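You operate a simulated robot arm through the tools that you are given. There is no shell and no other tool. Be economical: measure what you need, move in short steps, check, and stop when the job is done.

Carry out the task below with a simulated robot arm. There is one attempt and no reset: what you move stays moved.

TASK
Take the balm tin and leave it on the middle of the bed. Then fetch the teal-handled jug and set it on the yellow table plate.
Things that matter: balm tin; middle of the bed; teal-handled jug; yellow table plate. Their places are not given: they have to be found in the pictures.

It is judged by the outcome, as a careful person would: the job done as asked, and still so three seconds after it is handed in. It fails if anything else is knocked over, pushed out of place, dropped, spilled or broken.

THE ROBOT
A 6-joint arm with a two-finger parallel gripper, fixed in place. Base frame: the origin is at the foot of the arm, x ahead of it, y to its left, z up; the work surface is at about z = 0. Lengths are in cm, angles in degrees, forces in N, time in s.
With the tool pointing down near the work surface it reaches from about 14 to 58 cm from the base axis. Its first joint turns from -66.0 to 66.0 degrees. Payload 2.1 kg.
Tool frame: the origin (TCP) lies between the finger pads and is the grasp point; the fingertips stand 3 cm ahead of it; z points along the fingers, y is the line along which they close. The gripper opens to 9.4 cm. The fingers are 2.8 cm wide and 1 cm thick; the gripper's body (5 by 9.6 cm) begins 5.5 cm behind the TCP.
Orientation is that of the tool frame in the base frame, as a unit quaternion [w, x, y, z]. With the fingers straight down and closing along the base's y, the tool's x points along the base's -x, its y along +y and its z along -z.

THE INTERFACE
- The arm moves only by the tool play_rows. Its argument "steps" is a list of rows, each an object of numbers (a shift or turn left out is 0, a gripper value left out holds the last): "x", "y", "z": the shift along the tool's x, y, z in cm; "wx", "wy", "wz": the turn, a rotation vector about the tool's x, y, z in degrees. In form: [{"x": .., "y": .., "z": .., "wx": .., "wy": .., "wz": ..}, ...]. A call has 1 to 12 rows; each row shifts and turns the commanded pose from where the row before left it, along the tool's axes as they then stand. "grip" is the gripper command, from -1 (shut) to 1 (fully open), values between in proportion, set as the call begins (left out, the last holds). A row lasts 0.2 s, in which the tool goes at most 5 cm and 8.6 degrees; a call with a longer step from one row to the next is refused whole, and so is a gripper value outside its range. A pose out of reach is approached as far as the arm can. The call stops where the force on the tool passes 40 N (or 10 N more than at its start, if that is more) or the arm is blocked; 0.2 s more then pass. The fingers move at their own pace (about 7.2 cm/s each) and stop on an object; they squeeze with about 42 N. The grip force told is the motor's: it shows also when the fingers shut on nothing. Time passes only in rows, and 0.2 s behind the last, so rows that do not move let the fingers close. It gives the time, the measured TCP pose, the force on the tool (base axes), the opening and the grip force at its end, in the units of the frame above (readings bear some noise).
- Cameras (640 x 400 px; columns grow to the right, rows downward): "scene" is fixed at [5.5, -38.01, 46.91]; the picture's right is [0.80, -0.61, 0.00], its down [-0.42, -0.56, -0.72] and it looks along [0.43, 0.57, -0.70] (base axes); focal length 214 px, centre (320, 200). "wrist" rides on the gripper at [-3.7, 0, -5.8] in the tool frame; the picture's right is [0.00, -1.00, 0.00], its down [0.97, 0.00, -0.24] and it looks along [0.24, 0.00, 0.97] (tool axes); focal length 218 px, centre (320, 200).
- grab_frame(camera): a new picture of that camera. No time passes.
- point_at(camera, pixels): there is no depth. For up to 12 entries [column, row, z] of the newest picture of that camera ("zoom" is the newest enlarged one), the place [x, y] in the base frame at which the ray of that pixel passes the height z, good to about 0.2 cm, but the place of the scene camera against the robot may be out by one fixed shift of up to 1.2 cm in any direction. No time passes.
- zoom(camera, box): a new picture of the part [left, top, right, bottom] of that camera's present view, enlarged. No time passes.
- job_done(): hands the job in; it is judged then, once.

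Work in short steps. Measure before you move; look again where a grasp or a placing could have gone wrong, and mend it. You have 80 turns and 38 pictures in all, the two below and enlarged ones among them. Open the gripper and draw the arm clear of the work before you hand the job in, unless the task says otherwise; then end with one line.

The tools are called as name(argument=value, ...) on one line, values as JSON. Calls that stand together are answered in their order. play_rows: Moves the arm, as the interface text tells. Its arguments: {"type":"object","properties":{"steps":{"type":"array","items":{"type":"object","properties":{"x":{"type":"number"},"y":{"type":"number"},"z":{"type":"number"},"wx":{"type":"number"},"wy":{"type":"number"},"wz":{"type":"number"}}}},"grip":{"type":"number"}},"required":["steps"]} The other tools are called the same way: grab_frame (camera) takes a picture; point_at (camera, pixels) gives the place at which the rays of pixels pass given heights; zoom (camera, box) takes an enlarged picture of a part of a camera's view; job_done () hands the job in.

At the start:

```text
time_s: 0.0
eef_pos: [34.03, -2.85, 26.74]
tcp_rot: [0.0, 0.001, 1.0, 0.0]
wrist_force: [-0.2, -0.7, 0.7]
opening: 9.4
grasp_force: 0.1
```

scene: 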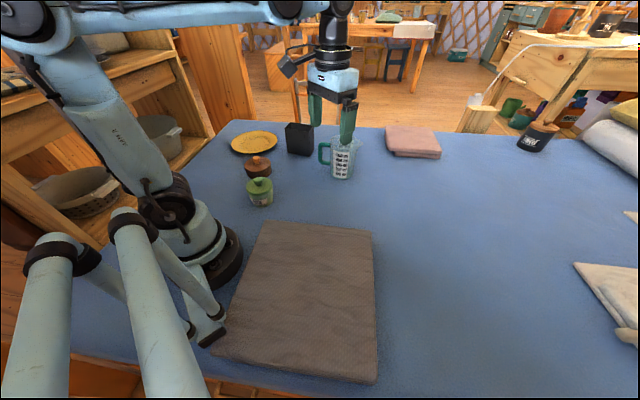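
wrist: 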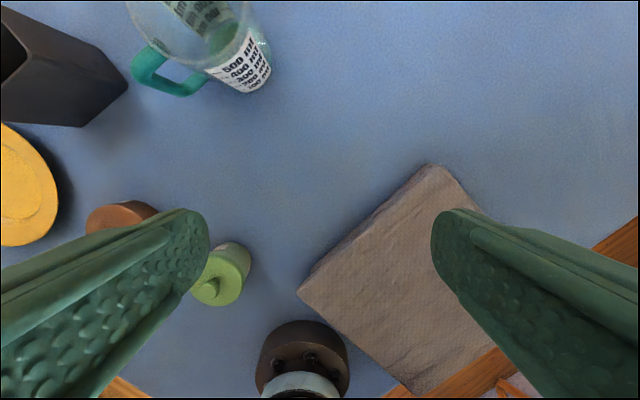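

I'll zoom on the group of small items and the mat to identify the tin, bed and plate.

zoom(camera="scene", box=[220, 110, 380, 210])

zoom(camera="scene", box=[380, 60, 640, 222])

zoom(camera="wrist", box=[0, 0, 320, 320])

```text
4.00 times, centred on (300, 160) of scene
```

zoom: 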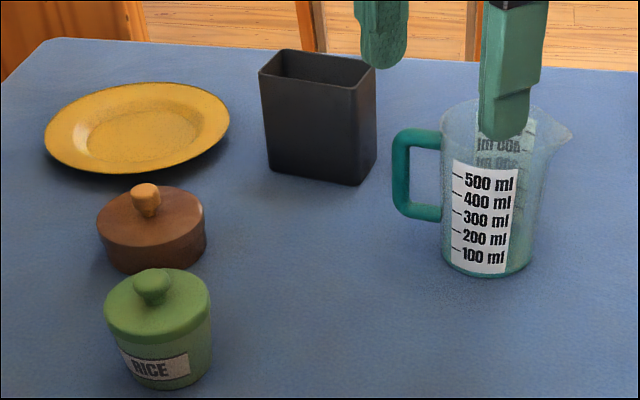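

```text
2.46 times, centred on (510, 141) of scene
```

zoom: 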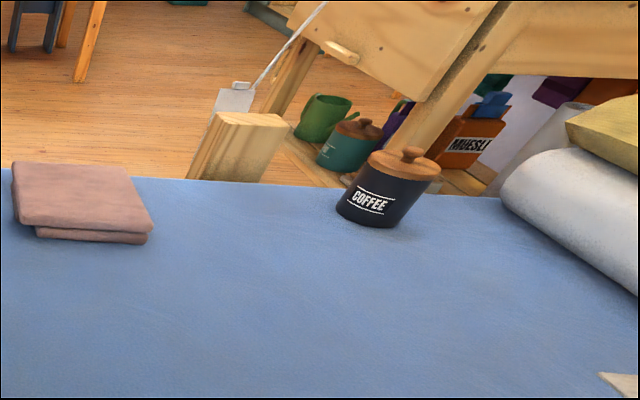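

```text
1.25 times, centred on (160, 160) of wrist
```

zoom: 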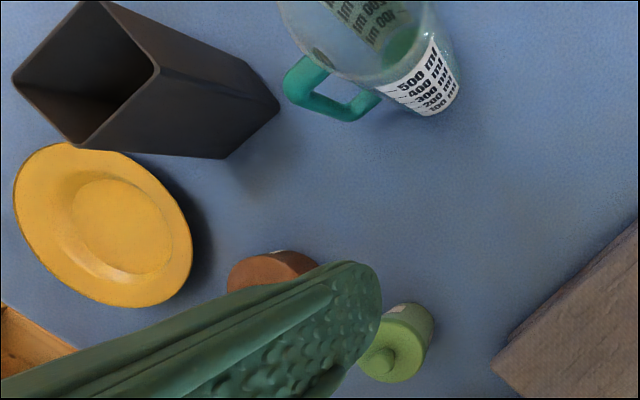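

zoom(camera="scene", box=[190, 200, 420, 400])

zoom(camera="scene", box=[440, 80, 640, 360])

point_at(camera="scene", pixels=[[254, 142, 1], [258, 175, 0], [258, 165, 3], [340, 175, 0], [265, 222, 1], [372, 231, 1], [377, 382, 1], [213, 355, 1], [235, 120, 0], [570, 140, 0], [590, 300, 0], [300, 140, 0]])

point_at(camera="wrist", pixels=[[10, 185, 1], [120, 212, 3], [222, 280, 5], [240, 80, 0], [430, 165, 2], [300, 290, 2]])

```text
2.00 times, centred on (305, 300) of scene
```

zoom: 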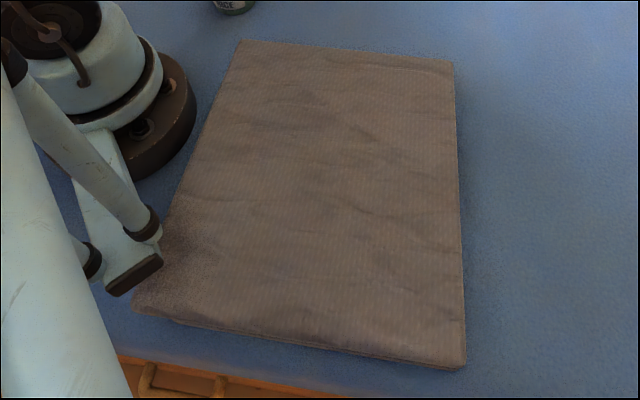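

```text
1.43 times, centred on (540, 220) of scene
```

zoom: 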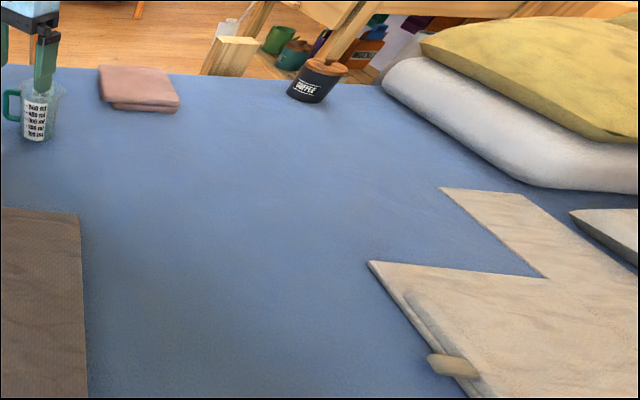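

```text
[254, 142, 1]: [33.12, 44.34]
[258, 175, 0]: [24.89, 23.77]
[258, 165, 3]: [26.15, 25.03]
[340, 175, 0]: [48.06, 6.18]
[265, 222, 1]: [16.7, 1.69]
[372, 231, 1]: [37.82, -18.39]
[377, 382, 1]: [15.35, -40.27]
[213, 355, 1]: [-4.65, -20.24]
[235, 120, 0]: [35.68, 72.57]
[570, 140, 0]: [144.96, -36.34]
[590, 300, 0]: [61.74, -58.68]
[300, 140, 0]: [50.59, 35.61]
```

```text
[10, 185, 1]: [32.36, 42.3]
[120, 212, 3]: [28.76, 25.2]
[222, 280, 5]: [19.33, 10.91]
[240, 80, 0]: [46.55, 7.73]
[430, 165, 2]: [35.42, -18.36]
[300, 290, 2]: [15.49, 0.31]
```

The blue surface is a sheet-covered platform with pillows at right, and the grey-brown pad is another candidate for "bed". I tilt the wrist up to survey the room before deciding.

play_rows(steps=[{"z": -3}, {"z": -3}, {"wy": -8}, {"wy": -8}, {"wy": -8}, {"wy": -8}, {"wy": -8}, {"wy": -8}, {"wy": -8}])

grab_frame(camera="wrist")

```text
time_s: 2.0
eef_pos: [34.1, -3.09, 32.67]
tcp_rot: [0.47, 0.001, 0.883, -0.001]
wrist_force: [0.1, 1.3, 0.2]
opening: 9.41
grasp_force: 0.1
```

```text
30 pictures are left
```

wrist: 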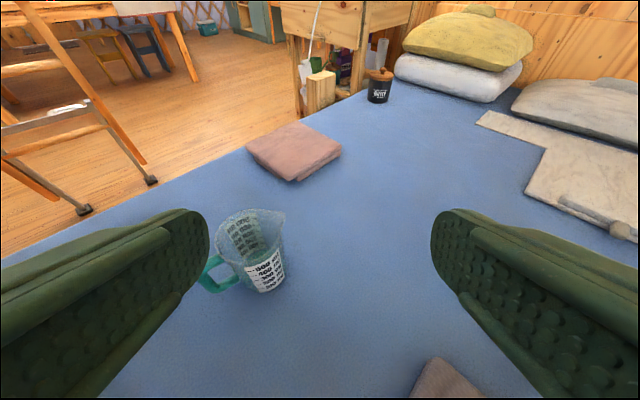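

point_at(camera="wrist", pixels=[[5, 262, 0], [150, 192, 0], [245, 148, 0], [365, 92, 0], [395, 72, 0], [520, 95, 0], [380, 95, 0], [290, 150, 0], [480, 115, 0], [530, 185, 0], [638, 240, 0], [515, 95, 0]])

point_at(camera="scene", pixels=[[235, 120, 0], [190, 175, 0], [247, 380, 0], [300, 393, 0], [80, 338, 0], [415, 128, 0], [575, 265, 0], [630, 212, 0], [450, 130, 0]])

```text
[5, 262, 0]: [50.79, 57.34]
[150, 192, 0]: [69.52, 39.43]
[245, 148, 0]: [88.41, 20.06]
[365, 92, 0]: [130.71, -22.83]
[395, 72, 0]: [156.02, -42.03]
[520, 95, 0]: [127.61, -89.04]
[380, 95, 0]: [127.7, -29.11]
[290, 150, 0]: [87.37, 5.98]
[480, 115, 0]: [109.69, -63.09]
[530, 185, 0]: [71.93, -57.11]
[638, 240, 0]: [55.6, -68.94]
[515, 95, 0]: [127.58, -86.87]
```

```text
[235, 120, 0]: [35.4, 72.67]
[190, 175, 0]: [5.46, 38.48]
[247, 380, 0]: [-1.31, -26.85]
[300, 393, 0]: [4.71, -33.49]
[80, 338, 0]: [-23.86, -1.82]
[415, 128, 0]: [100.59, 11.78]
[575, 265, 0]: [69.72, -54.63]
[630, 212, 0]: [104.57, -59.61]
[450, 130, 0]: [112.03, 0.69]
```

The blue surface is a full bed (x+y from about -28 to 108). I straighten the tool and look down over the pad to tell whether it is a bed or just a folded blanket.

play_rows(steps=[{"wy": 8}, {"wy": 8}, {"wy": 8}, {"wy": 8}, {"wy": 8}, {"wy": 8}, {"wy": 8}, {"x": 3, "y": -3}, {"x": 3, "y": -3}, {"x": 3, "y": -3}, {"x": 3, "y": -3}])

grab_frame(camera="wrist")

grab_frame(camera="scene")

```text
time_s: 4.4
eef_pos: [22.05, -15.03, 32.66]
tcp_rot: [0.0, 0.0, 1.0, 0.0]
wrist_force: [0.2, -0.8, 0.1]
opening: 9.43
grasp_force: 0.2
```

```text
29 pictures are left
```

wrist: 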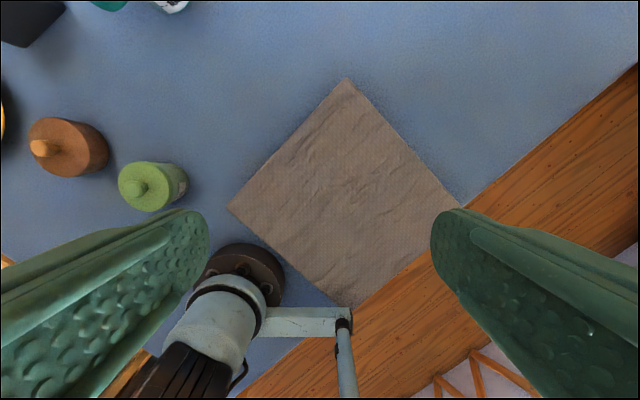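

```text
28 pictures are left
```

scene: 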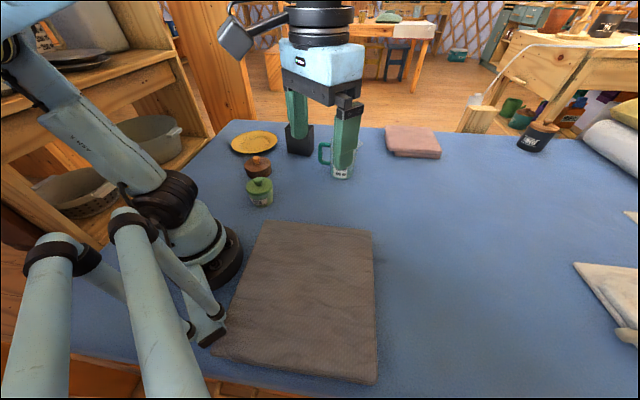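

The pad is just a folded blanket by the wooden rail; the mattress with pillows is the bed, its middle being around (53,-16). Now I check the brown tin's label and measure the tins.

point_at(camera="wrist", pixels=[[39, 148, 6], [70, 146, 4], [108, 155, 0], [138, 188, 7], [150, 188, 5], [638, 68, 0], [465, 205, 0], [345, 80, 2], [430, 250, 2]])

play_rows(steps=[{"x": -4, "y": 3}, {"x": -4, "y": 3}, {"x": -4, "y": 3}, {"x": -3, "y": 3}, {"y": 4}, {"y": 4}, {"y": 4}])

grab_frame(camera="wrist")

```text
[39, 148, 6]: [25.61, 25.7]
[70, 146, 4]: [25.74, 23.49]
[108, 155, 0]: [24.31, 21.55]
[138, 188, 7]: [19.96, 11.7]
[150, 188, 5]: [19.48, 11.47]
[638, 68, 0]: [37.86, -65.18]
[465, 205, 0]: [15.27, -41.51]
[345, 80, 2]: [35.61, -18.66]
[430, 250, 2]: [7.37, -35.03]
```

```text
time_s: 6.0
eef_pos: [37.14, 9.15, 32.75]
tcp_rot: [0.0, 0.001, 1.0, 0.0]
wrist_force: [-0.1, -0.1, 0.0]
opening: 9.39
grasp_force: 0.0
```

```text
27 pictures are left
```

wrist: 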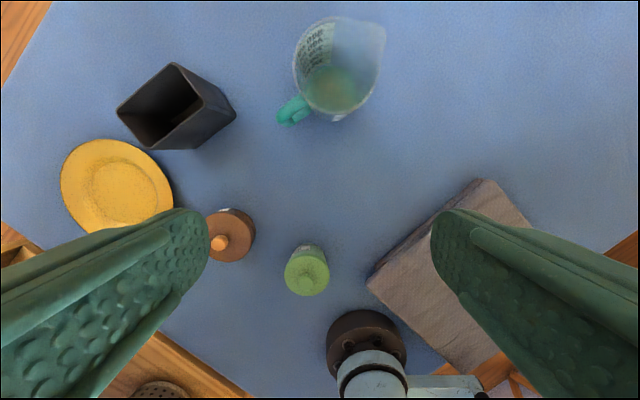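

zoom(camera="wrist", box=[180, 190, 340, 310])

point_at(camera="wrist", pixels=[[218, 243, 6], [233, 235, 4], [306, 272, 6], [118, 185, 1], [62, 180, 1], [172, 195, 1], [335, 95, 0], [288, 112, 5], [340, 60, 13], [112, 140, 1], [125, 232, 1], [235, 115, 0]])

```text
3.33 times, centred on (260, 250) of wrist
```

zoom: 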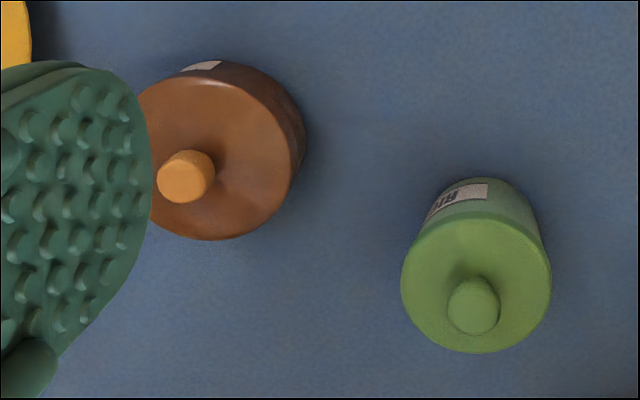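

```text
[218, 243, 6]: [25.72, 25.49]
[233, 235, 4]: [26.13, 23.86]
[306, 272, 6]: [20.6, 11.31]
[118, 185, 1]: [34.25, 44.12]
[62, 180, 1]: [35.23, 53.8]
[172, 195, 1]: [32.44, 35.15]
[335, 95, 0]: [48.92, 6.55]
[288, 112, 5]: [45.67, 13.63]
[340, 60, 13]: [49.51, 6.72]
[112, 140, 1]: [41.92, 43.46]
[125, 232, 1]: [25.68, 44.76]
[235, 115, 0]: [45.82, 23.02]
```

Knob triangulates to (25.7, 25.5) at z≈6 from two views. I move above the brown tin and check the label and alignment.

play_rows(steps=[{"x": 2.85, "y": 4.06, "z": 0}, {"x": 2.85, "y": 4.06, "z": 0}, {"x": 2.85, "y": 4.06, "z": 0}, {"x": 2.85, "y": 4.06, "z": 0}, {"z": 4}, {"z": 4}, {"z": 4}, {"z": 4}])

grab_frame(camera="wrist")

```text
time_s: 7.8
eef_pos: [25.77, 25.24, 16.7]
tcp_rot: [0.0, 0.001, 1.0, 0.0]
wrist_force: [0.1, 0.4, 0.9]
opening: 9.42
grasp_force: 0.0
```

```text
25 pictures are left
```

wrist: 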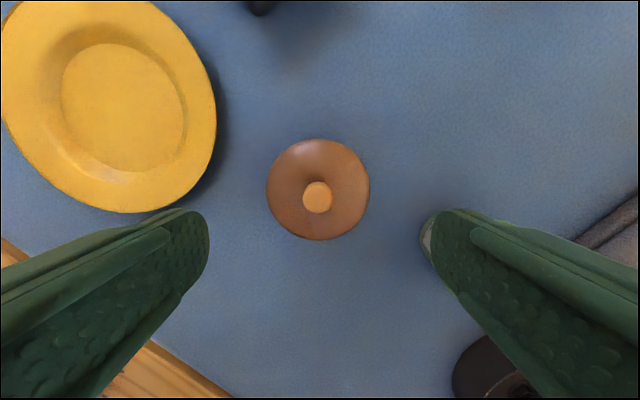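

point_at(camera="wrist", pixels=[[267, 188, 4], [370, 188, 4], [318, 139, 4], [318, 241, 4], [318, 197, 6], [110, 105, 1], [216, 130, 1.5], [130, 213, 1.5], [123, 110, 1]])

zoom(camera="scene", box=[210, 115, 330, 215])

```text
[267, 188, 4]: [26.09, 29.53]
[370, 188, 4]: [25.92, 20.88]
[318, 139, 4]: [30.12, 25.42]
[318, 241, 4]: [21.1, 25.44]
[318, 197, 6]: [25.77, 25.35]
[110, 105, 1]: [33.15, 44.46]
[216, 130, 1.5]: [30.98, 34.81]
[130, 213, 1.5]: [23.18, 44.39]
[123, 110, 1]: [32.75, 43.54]
```

```text
4.00 times, centred on (270, 165) of scene
```

zoom: 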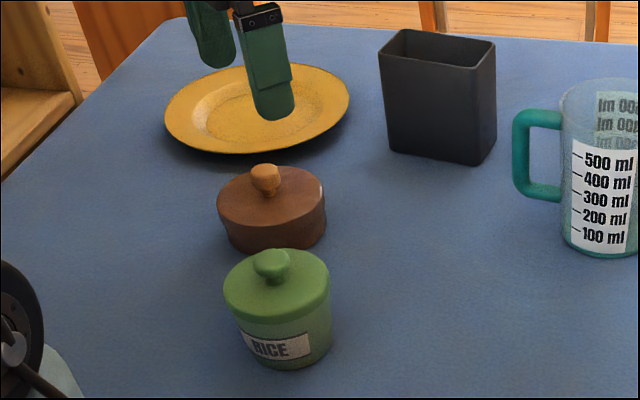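

play_rows(steps=[{"z": 3}, {"z": 3}], grip=1)

grab_frame(camera="wrist")

```text
time_s: 8.4
eef_pos: [25.69, 25.39, 10.61]
tcp_rot: [0.0, 0.001, 1.0, 0.0]
wrist_force: [0.1, 0.7, 0.1]
opening: 9.4
grasp_force: 0.0
```

```text
23 pictures are left
```

wrist: 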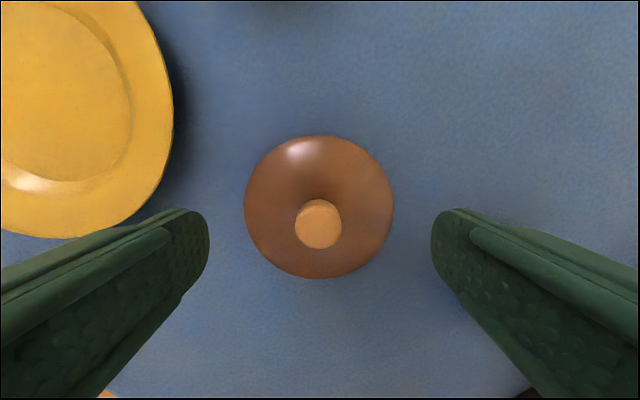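

point_at(camera="wrist", pixels=[[244, 207, 3], [393, 207, 3], [244, 207, 4], [393, 207, 4], [244, 207, 5], [393, 207, 5], [318, 136, 4], [318, 279, 4], [318, 228, 6], [297, 224, 6], [341, 224, 6]])

zoom(camera="wrist", box=[220, 110, 420, 300])

```text
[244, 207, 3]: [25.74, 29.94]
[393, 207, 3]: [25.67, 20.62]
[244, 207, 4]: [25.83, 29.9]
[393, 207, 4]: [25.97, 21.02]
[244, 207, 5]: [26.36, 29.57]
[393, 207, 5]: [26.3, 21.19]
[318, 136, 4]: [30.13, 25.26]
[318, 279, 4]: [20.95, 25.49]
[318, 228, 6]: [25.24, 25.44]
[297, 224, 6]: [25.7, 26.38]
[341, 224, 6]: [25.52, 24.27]
```

```text
2.11 times, centred on (320, 205) of wrist
```

zoom: 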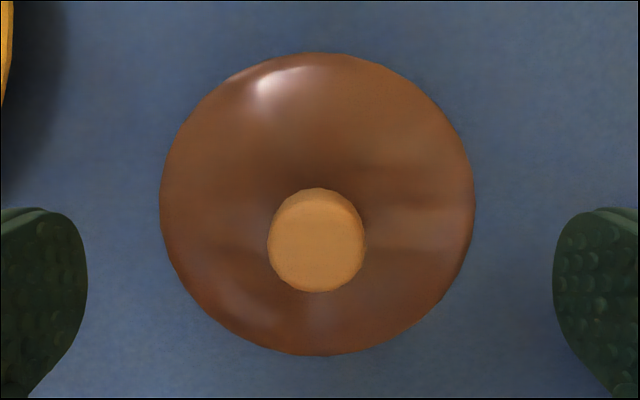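

Tin is about 8.7 cm wide versus 9.4 opening, well centred (25.45 vs TCP 25.39). I descend gently around the body.

play_rows(steps=[{"z": 1.2, "y": 0.05}, {"z": 1}, {"z": 0.5}, {"z": 0.5}, {"z": 0.5}, {"z": 0.5}, {"z": 0.5}, {"z": 0.5}, {"z": 0.5}, {"z": 0.5}, {"z": 0.5}, {"z": 0.4}])

grab_frame(camera="wrist")

```text
time_s: 10.8
eef_pos: [25.73, 25.46, 4.27]
tcp_rot: [-0.001, 0.0, 1.0, 0.004]
wrist_force: [-1.9, 0.1, 18.2]
opening: 9.41
grasp_force: 0.1
stopped in row 11: the force on the tool passed its limit (the readings are from after the stop); the commanded pose is now the measured one
```

```text
21 pictures are left
```

wrist: 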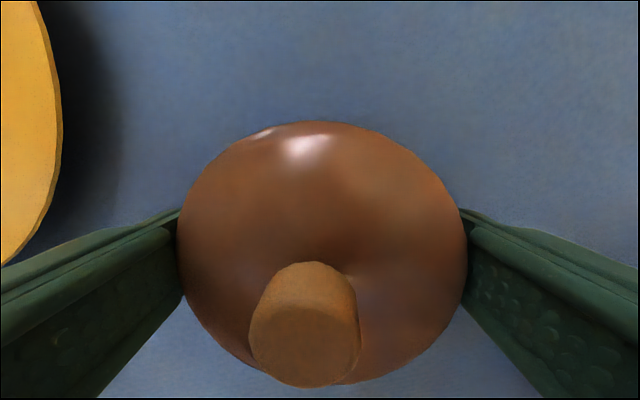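

zoom(camera="scene", box=[220, 120, 320, 210])

```text
4.44 times, centred on (270, 165) of scene
```

zoom: 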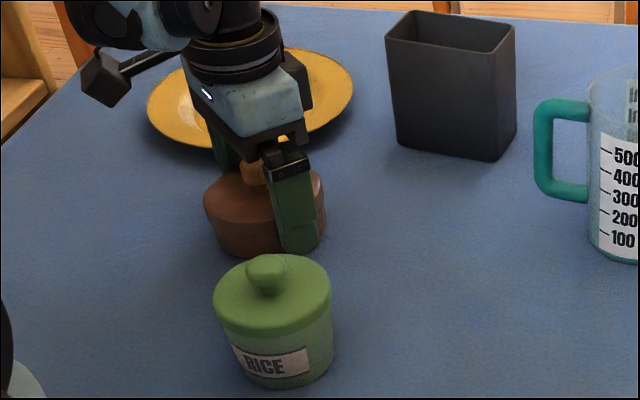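

The fingers straddle the tin; I back off slightly and close to grip it.

play_rows(steps=[{"z": -0.2}, {}, {}, {}], grip=-1)

grab_frame(camera="wrist")

```text
time_s: 11.8
eef_pos: [25.71, 25.4, 4.42]
tcp_rot: [-0.001, 0.0, 1.0, 0.002]
wrist_force: [-0.2, -0.2, -1.7]
opening: 8.94
grasp_force: 41.8
```

```text
19 pictures are left
```

wrist: 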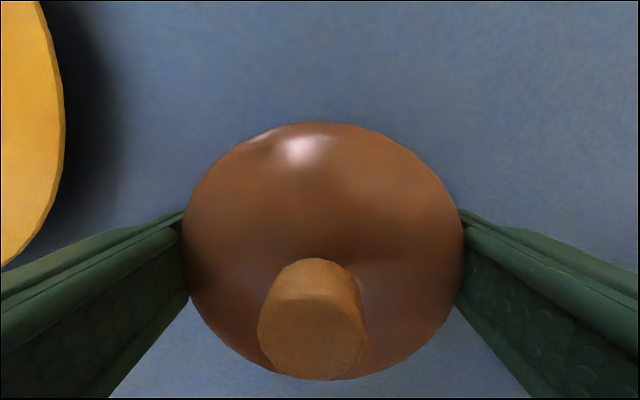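

Gripped firmly (8.94 cm, 42 N). I lift a bit and check.

play_rows(steps=[{"z": -1}, {"z": -2}, {"z": -3}, {"z": -3}, {"z": -3}, {"z": -3}])

zoom(camera="scene", box=[200, 80, 340, 210])

```text
time_s: 13.2
eef_pos: [25.84, 25.39, 19.43]
tcp_rot: [-0.001, 0.0, 1.0, 0.003]
wrist_force: [-0.4, -0.3, -2.1]
opening: 8.91
grasp_force: 42.1
```

```text
3.08 times, centred on (270, 145) of scene
```

zoom: 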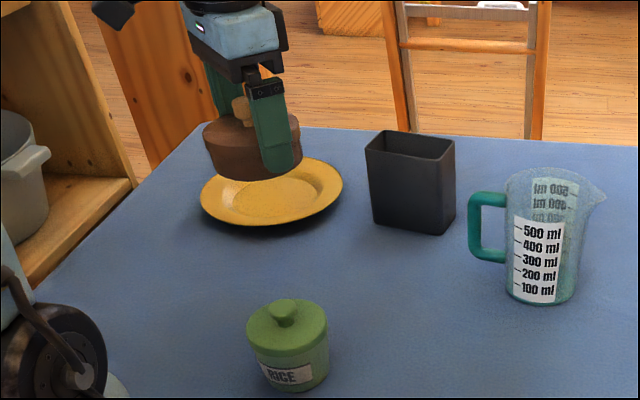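

Lifted cleanly. I carry it around the near side of the jug to above the bed's middle (53,-16).

play_rows(steps=[{"x": -0.7, "y": -4.2, "z": -1}, {"x": -0.7, "y": -4.2, "z": -1}, {"x": -0.7, "y": -4.2}, {"x": -0.7, "y": -4.2}, {"x": -0.7, "y": -4.2}, {"x": -0.7, "y": -4.2}, {"x": -3.8, "y": -2.7}, {"x": -3.8, "y": -2.7}, {"x": -3.8, "y": -2.7}, {"x": -3.8, "y": -2.7}, {"x": -3.8, "y": -2.7}, {"x": -3.8, "y": -2.7}])

play_rows(steps=[{"z": 3}, {"z": 3}, {"z": 3}])

grab_frame(camera="scene")

```text
time_s: 15.8
eef_pos: [52.72, -16.11, 21.17]
tcp_rot: [-0.001, 0.0, 1.0, 0.003]
wrist_force: [0.0, -0.8, -2.0]
opening: 8.92
grasp_force: 42.1
```

```text
time_s: 16.6
eef_pos: [52.71, -15.89, 12.02]
tcp_rot: [-0.001, 0.0, 1.0, 0.003]
wrist_force: [-0.1, -0.1, -1.3]
opening: 8.93
grasp_force: 41.9
```

```text
17 pictures are left
```

scene: 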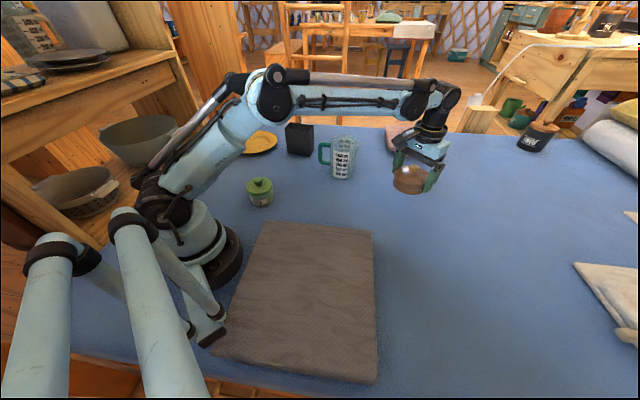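

play_rows(steps=[{"z": 3}, {"z": 2}, {"z": 1}, {"z": 0.6}, {"z": 0.5}, {"z": 0.3}, {"z": 0.2}])

```text
time_s: 18.2
eef_pos: [52.62, -15.98, 4.64]
tcp_rot: [-0.001, 0.0, 1.0, 0.003]
wrist_force: [0.5, 0.1, -1.7]
opening: 8.96
grasp_force: 41.8
```

play_rows(steps=[{"z": 0.2}, {"z": 0.15}, {"z": 0.15}])

```text
time_s: 18.9
eef_pos: [52.65, -16.0, 4.42]
tcp_rot: [-0.001, 0.001, 1.0, 0.005]
wrist_force: [1.2, -1.4, 9.2]
opening: 8.9
grasp_force: 42.5
stopped in row 3: the force on the tool passed its limit (the readings are from after the stop); the commanded pose is now the measured one
```

Contact at z 4.42, the same height at which it was grasped. I release and rise straight up.

play_rows(steps=[{}, {}, {"z": -0.5}, {"z": -0.5}, {"z": -1}, {"z": -1}, {"z": -2}, {"z": -3}, {"z": -4}, {"z": -4}], grip=1)

grab_frame(camera="wrist")

```text
time_s: 21.1
eef_pos: [52.67, -16.0, 20.5]
tcp_rot: [-0.001, 0.001, 1.0, 0.003]
wrist_force: [0.1, 0.5, 0.0]
opening: 9.38
grasp_force: 0.1
```

```text
16 pictures are left
```

wrist: 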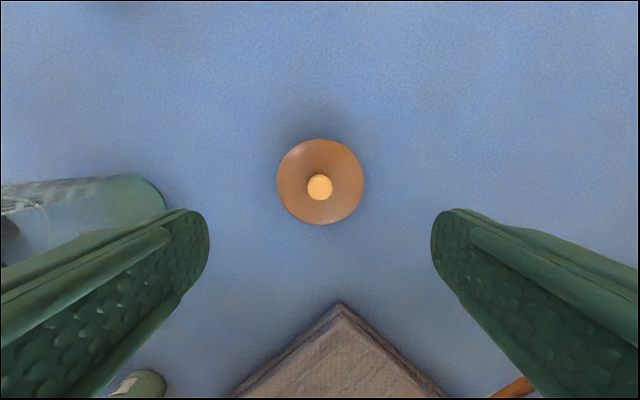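

Tin stands upright at the spot. Next I rise and move over the jug to measure it from above.

play_rows(steps=[{"z": -4}, {"z": -4}, {"z": -2, "x": 2, "y": 4}, {"x": 1, "y": 4.5}, {"y": 4.5}, {"y": 4.5}, {"y": 4.5}, {"x": -1}])

grab_frame(camera="wrist")

zoom(camera="scene", box=[290, 120, 390, 190])

```text
time_s: 22.9
eef_pos: [48.54, 6.69, 28.33]
tcp_rot: [-0.001, 0.001, 1.0, 0.004]
wrist_force: [-0.2, 0.3, 0.0]
opening: 9.4
grasp_force: 0.1
out of reach, approached as far as the arm can: row 1, 2
```

```text
15 pictures are left
```

wrist: 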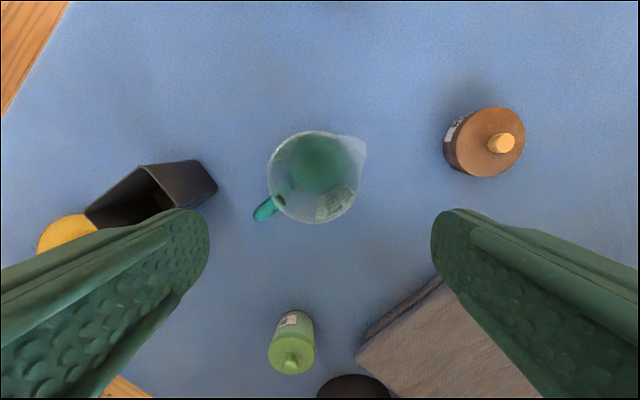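

```text
5.71 times, centred on (340, 155) of scene
```

zoom: 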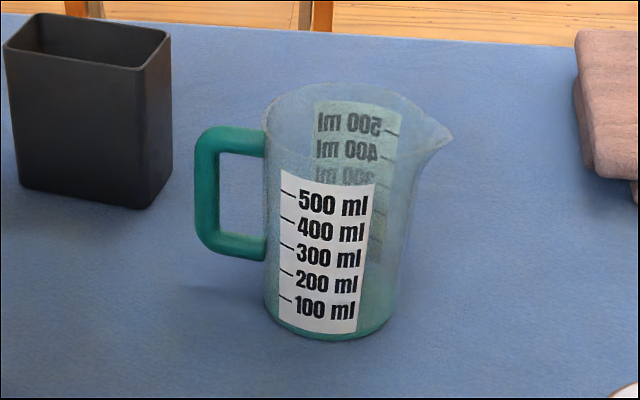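

zoom(camera="wrist", box=[240, 115, 400, 235])

zoom(camera="wrist", box=[430, 95, 540, 185])

point_at(camera="wrist", pixels=[[315, 131, 11], [318, 223, 11], [267, 175, 11], [360, 175, 11], [366, 155, 11], [255, 214, 9], [280, 203, 9], [318, 165, 0], [292, 165, 0], [347, 165, 0], [264, 212, 9]])

point_at(camera="scene", pixels=[[338, 179, 0], [331, 178, 0], [320, 143, 10], [337, 142, 11], [319, 161, 5], [364, 144, 11]])

```text
3.33 times, centred on (320, 175) of wrist
```

zoom: 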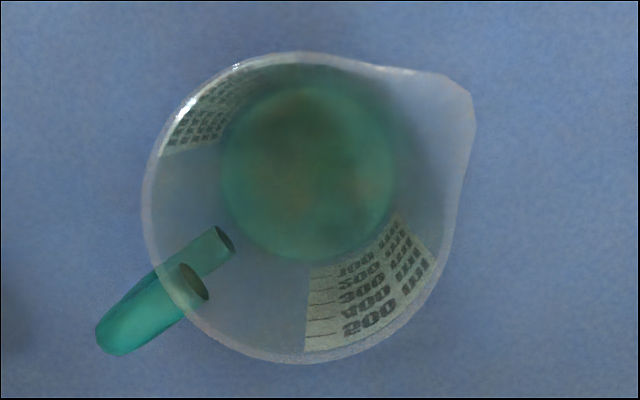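

```text
4.44 times, centred on (485, 140) of wrist
```

zoom: 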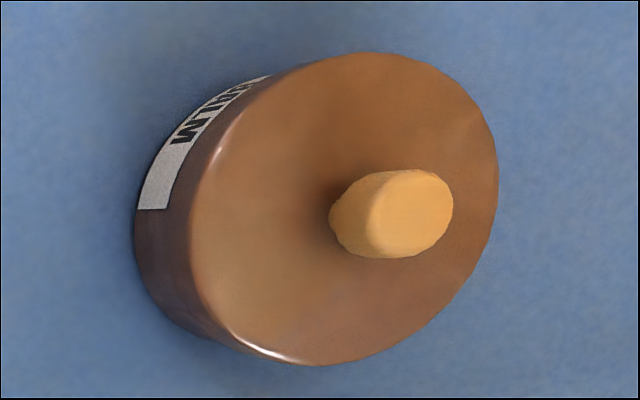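

```text
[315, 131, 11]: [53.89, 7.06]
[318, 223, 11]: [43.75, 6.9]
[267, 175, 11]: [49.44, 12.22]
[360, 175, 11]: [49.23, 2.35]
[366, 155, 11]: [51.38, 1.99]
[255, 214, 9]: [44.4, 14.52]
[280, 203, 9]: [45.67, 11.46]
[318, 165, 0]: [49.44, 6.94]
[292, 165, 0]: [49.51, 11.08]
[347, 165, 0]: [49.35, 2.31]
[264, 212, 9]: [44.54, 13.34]
```

```text
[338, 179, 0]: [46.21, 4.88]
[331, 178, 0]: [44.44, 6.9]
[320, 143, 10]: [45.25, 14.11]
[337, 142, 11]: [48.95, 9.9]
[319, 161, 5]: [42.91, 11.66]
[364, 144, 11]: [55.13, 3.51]
```

The tin's label reads …ALM, confirming it. The jug's handle points at base angle ≈124° and its spout opposite; I get the rim centre at z≈13.5 and rotate the fingers to close about perpendicular to the handle.

point_at(camera="wrist", pixels=[[312.5, 177.4, 13.5], [266.6, 177, 13.5], [358, 177, 13.5], [312, 130.6, 13.5], [312, 224, 13.5], [312, 170, 0], [312, 166, 0]])

play_rows(steps=[{"wz": 8}, {"wz": 8}, {"wz": 8}, {"wz": 8}, {"wz": 8}, {"wz": 8}])

grab_frame(camera="wrist")

```text
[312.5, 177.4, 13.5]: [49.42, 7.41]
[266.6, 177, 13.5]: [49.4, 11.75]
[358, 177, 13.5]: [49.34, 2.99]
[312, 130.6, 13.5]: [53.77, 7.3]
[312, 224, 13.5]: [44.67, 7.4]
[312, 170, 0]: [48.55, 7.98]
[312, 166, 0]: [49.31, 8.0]
```

```text
time_s: 24.3
eef_pos: [48.57, 6.62, 28.22]
tcp_rot: [-0.002, 0.409, 0.913, 0.003]
wrist_force: [0.2, 0.5, -0.9]
opening: 9.41
grasp_force: 0.1
```

```text
11 pictures are left
```

wrist: 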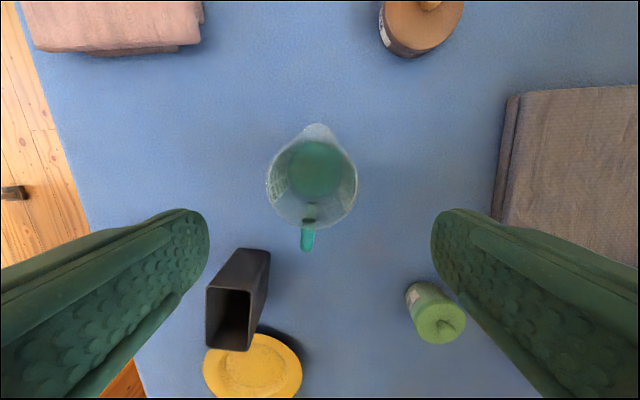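

point_at(camera="wrist", pixels=[[266, 181, 13.5], [357, 181, 13.5], [311.5, 181, 13.5], [315, 172, 0], [287, 172, 0.5], [343, 172, 0.5]])

```text
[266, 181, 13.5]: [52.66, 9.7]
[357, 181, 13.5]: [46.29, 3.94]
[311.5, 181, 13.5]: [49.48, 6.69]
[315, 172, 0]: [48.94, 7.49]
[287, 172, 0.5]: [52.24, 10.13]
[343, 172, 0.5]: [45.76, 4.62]
```

play_rows(steps=[{"x": -0.4, "y": 0.8}, {"z": 3}, {"z": 3}, {"z": 2.2}])

grab_frame(camera="wrist")

```text
time_s: 25.3
eef_pos: [49.38, 6.88, 19.97]
tcp_rot: [-0.002, 0.407, 0.913, 0.003]
wrist_force: [0.5, -0.6, 1.4]
opening: 9.4
grasp_force: 0.1
```

```text
10 pictures are left
```

wrist: 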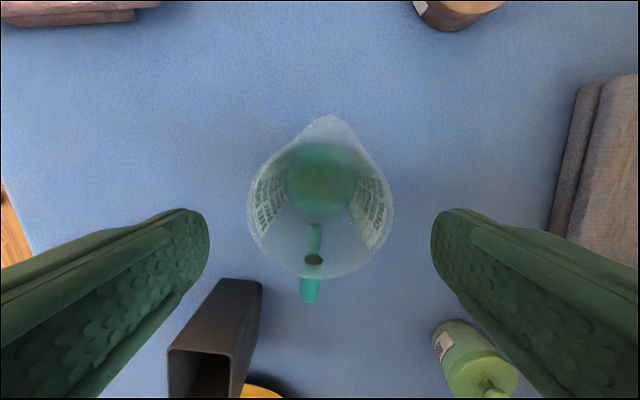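

Rim is centred (cols 247–394). I descend gently over the jug to z≈10.

play_rows(steps=[{"z": 2}, {"z": 2}, {"z": 0.6}, {"z": 0.6}, {"z": 0.6}, {"z": 0.6}, {"z": 0.6}, {"z": 1}, {"z": 1}, {"z": 1}])

grab_frame(camera="wrist")

```text
time_s: 27.1
eef_pos: [49.36, 6.97, 12.82]
tcp_rot: [-0.003, 0.407, 0.913, 0.003]
wrist_force: [0.6, -0.6, 10.7]
opening: 9.4
grasp_force: 0.0
stopped in row 8: the force on the tool passed its limit (the readings are from after the stop); the commanded pose is now the measured one
```

```text
9 pictures are left
```

wrist: 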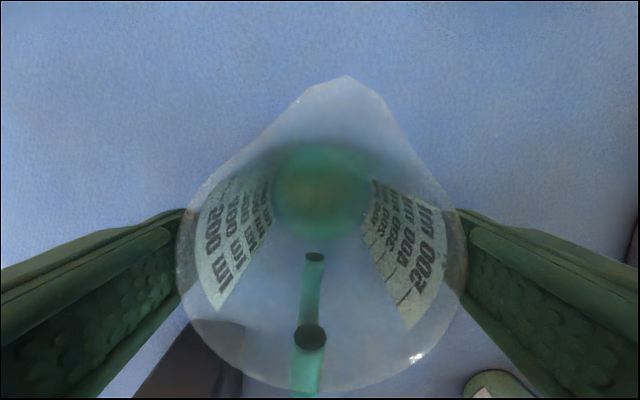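

play_rows(steps=[{"z": -0.1}, {}, {}, {}], grip=-1)

play_rows(steps=[{"z": -0.5}, {"z": -0.5}, {"z": -1}, {"z": -1}, {}])

zoom(camera="scene", box=[270, 90, 400, 190])

```text
time_s: 28.1
eef_pos: [49.38, 6.91, 12.95]
tcp_rot: [-0.002, 0.407, 0.913, 0.002]
wrist_force: [-0.9, 1.3, 11.2]
opening: 9.2
grasp_force: 42.2
```

```text
time_s: 29.3
eef_pos: [49.42, 6.9, 16.03]
tcp_rot: [-0.002, 0.408, 0.913, 0.003]
wrist_force: [-0.7, -0.2, -1.8]
opening: 9.21
grasp_force: 42.1
```

```text
4.00 times, centred on (335, 140) of scene
```

zoom: 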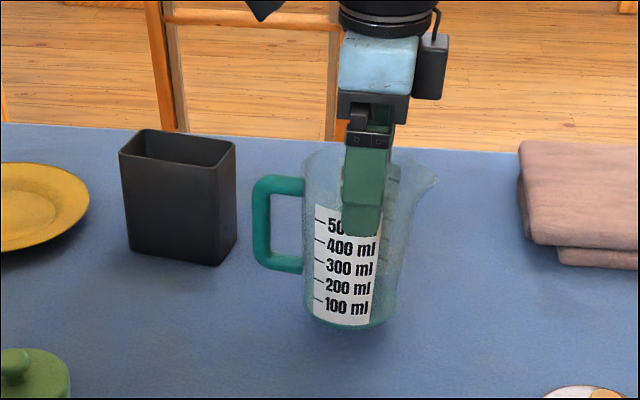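

Jug is held upright and lifted. I retract inward while raising, and turn the tool back to nominal so the handle points towards -x.

play_rows(steps=[{"z": -2}, {"z": -2}, {"x": 3.1, "y": -3.05, "z": -1.5}, {"x": 3.1, "y": -3.05, "z": -1.5}, {"x": 3.1, "y": -3.05, "z": -1.5}, {"x": 3.1, "y": -3.05, "z": -1.5}])

play_rows(steps=[{"wz": -8}, {"wz": -8}, {"wz": -8}, {"wz": -8}, {"wz": -8}, {"wz": -8}, {}])

```text
time_s: 30.7
eef_pos: [32.14, 7.92, 26.05]
tcp_rot: [-0.003, 0.408, 0.913, 0.004]
wrist_force: [0.2, -0.3, -1.4]
opening: 9.19
grasp_force: 42.3
```

```text
time_s: 32.3
eef_pos: [32.12, 7.88, 26.02]
tcp_rot: [-0.002, 0.0, 1.0, 0.004]
wrist_force: [0.9, -0.1, -1.3]
opening: 9.22
grasp_force: 41.7
```

play_rows(steps=[{"x": 0.3, "y": 4}, {"x": 0.3, "y": 4}, {"x": 0.2, "y": 4}, {"x": 0.2, "y": 4}, {"y": 3}, {"y": 3, "z": 1}, {"y": 1.5, "z": 1}, {}])

grab_frame(camera="wrist")

```text
time_s: 34.1
eef_pos: [30.97, 31.43, 24.03]
tcp_rot: [-0.002, 0.001, 1.0, 0.003]
wrist_force: [-0.4, -1.4, -0.7]
opening: 9.24
grasp_force: 42.1
```

```text
7 pictures are left
```

wrist: 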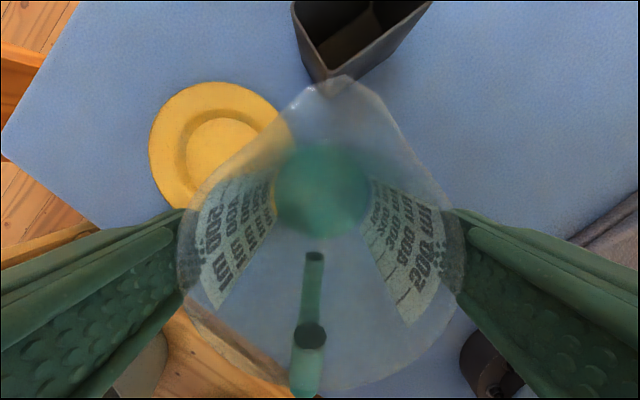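

point_at(camera="wrist", pixels=[[221, 153, 1.5], [224, 155, 0.7], [149, 150, 1.5], [293, 150, 1.5], [215, 82, 1.5], [186, 155, 0.7], [262, 155, 0.7], [222, 118, 0.7], [332, 78, 11], [300, 5, 11], [335, 80, 8]])

zoom(camera="wrist", box=[130, 60, 330, 240])

```text
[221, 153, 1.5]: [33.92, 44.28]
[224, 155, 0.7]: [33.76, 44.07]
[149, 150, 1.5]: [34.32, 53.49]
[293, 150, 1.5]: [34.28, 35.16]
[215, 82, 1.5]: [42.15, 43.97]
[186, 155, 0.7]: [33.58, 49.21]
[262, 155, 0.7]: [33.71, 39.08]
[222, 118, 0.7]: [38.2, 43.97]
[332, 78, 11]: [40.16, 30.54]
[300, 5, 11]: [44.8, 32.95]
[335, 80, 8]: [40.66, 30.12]
```

```text
2.22 times, centred on (230, 150) of wrist
```

zoom: 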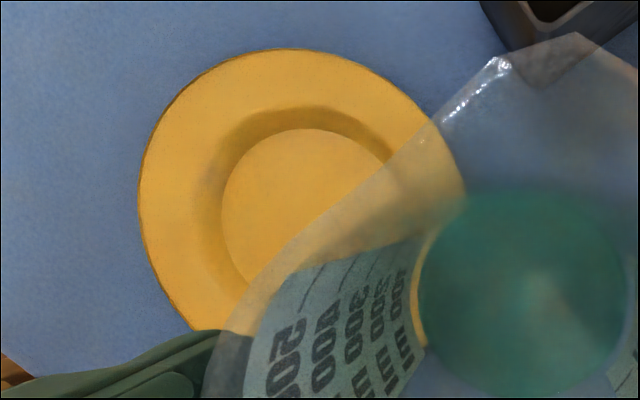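

Plate centre is (33.4, 44.1); jug base hangs directly under the TCP. I move there and lower to just above the plate.

play_rows(steps=[{"y": 3, "z": 0.5}, {"y": 3, "z": 0.5}, {"y": 3, "z": 1, "x": -0.8}, {"y": 3, "z": 1, "x": -0.8}, {"y": 0.7, "x": -0.8}, {"z": 2}, {"z": 2}, {}])

grab_frame(camera="wrist")

```text
time_s: 35.9
eef_pos: [33.44, 44.06, 17.14]
tcp_rot: [-0.002, 0.001, 1.0, 0.003]
wrist_force: [0.4, -0.2, -1.0]
opening: 9.21
grasp_force: 41.8
```

```text
5 pictures are left
```

wrist: 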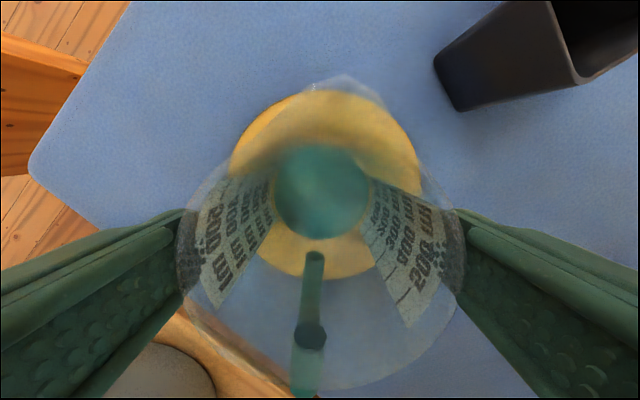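

Plate centre appears 5 px right of the axis (~0.45 cm); I correct and lower.

play_rows(steps=[{"y": -0.45}, {"z": 1.5}, {"z": 0.8}, {"z": 0.4}, {"z": 0.3}, {"z": 0.2}, {"z": 0.2}, {"z": 0.2}, {"z": 0.2}])

```text
time_s: 36.9
eef_pos: [33.48, 43.61, 14.84]
tcp_rot: [-0.002, 0.001, 1.0, 0.005]
wrist_force: [1.2, 0.2, 10.2]
opening: 9.23
grasp_force: 42.2
stopped in row 5: the force on the tool passed its limit (the readings are from after the stop); the commanded pose is now the measured one
```

zoom(camera="scene", box=[210, 85, 310, 165])

```text
5.00 times, centred on (260, 125) of scene
```

zoom: 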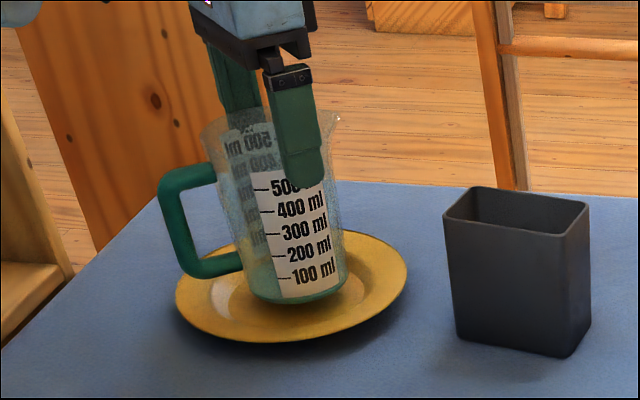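

play_rows(steps=[{"z": 0.1}, {"z": 0.1}, {"z": 0.1}, {}])

```text
time_s: 37.5
eef_pos: [33.48, 43.67, 14.98]
tcp_rot: [-0.001, 0.002, 1.0, 0.004]
wrist_force: [0.9, 1.0, 8.8]
opening: 9.23
grasp_force: 41.8
stopped in row 2: the force on the tool passed its limit (the readings are from after the stop); the commanded pose is now the measured one
```

Firm contact on the plate. I open and rise slowly.

play_rows(steps=[{}, {}, {"z": -0.3}, {"z": -0.5}, {"z": -0.5}, {"z": -0.5}, {"z": -0.5}, {"z": -0.7}], grip=1)

zoom(camera="scene", box=[210, 85, 310, 165])

```text
time_s: 39.3
eef_pos: [33.56, 43.66, 17.86]
tcp_rot: [0.0, 0.002, 1.0, 0.004]
wrist_force: [0.3, 1.3, 0.1]
opening: 9.39
grasp_force: 0.0
```

```text
5.00 times, centred on (260, 125) of scene
```

zoom: 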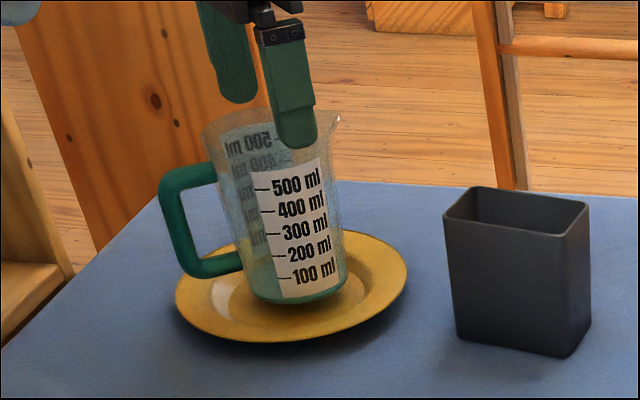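

The jug stays in place. I rise clear of it and retract inward, then check.

play_rows(steps=[{"z": -1}, {"z": -1}, {"z": -1.2}, {"x": 1, "y": -1.5, "z": -0.5}, {"x": 2, "y": -3, "z": -1}, {"x": 1, "y": -4, "z": -1}, {"y": -4, "z": -1}, {"x": -1, "y": -4}, {"x": -1, "y": -4}, {"y": -4}, {"y": -4}])

grab_frame(camera="scene")

```text
time_s: 41.7
eef_pos: [31.48, 14.93, 24.27]
tcp_rot: [-0.001, 0.002, 1.0, 0.005]
wrist_force: [-0.3, 0.2, -0.4]
opening: 9.41
grasp_force: 0.1
```

```text
2 pictures are left
```

scene: 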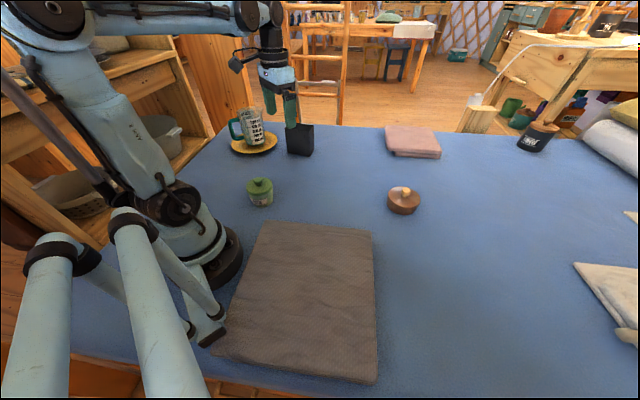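

The jug stands on the yellow plate, the tin sits in the bed's middle, and nothing else has moved. The gripper is open and clear, so I hand in.

job_done()

```text
The job is handed in.
```

The balm tin is standing near the middle of the blue bed, the teal-handled jug is upright on the yellow table plate, and nothing else was moved. I took "the bed" to be the whole blue mattress with the pillows, not the grey folded pad, and set the tin about as far towards its centre as the arm could reach.
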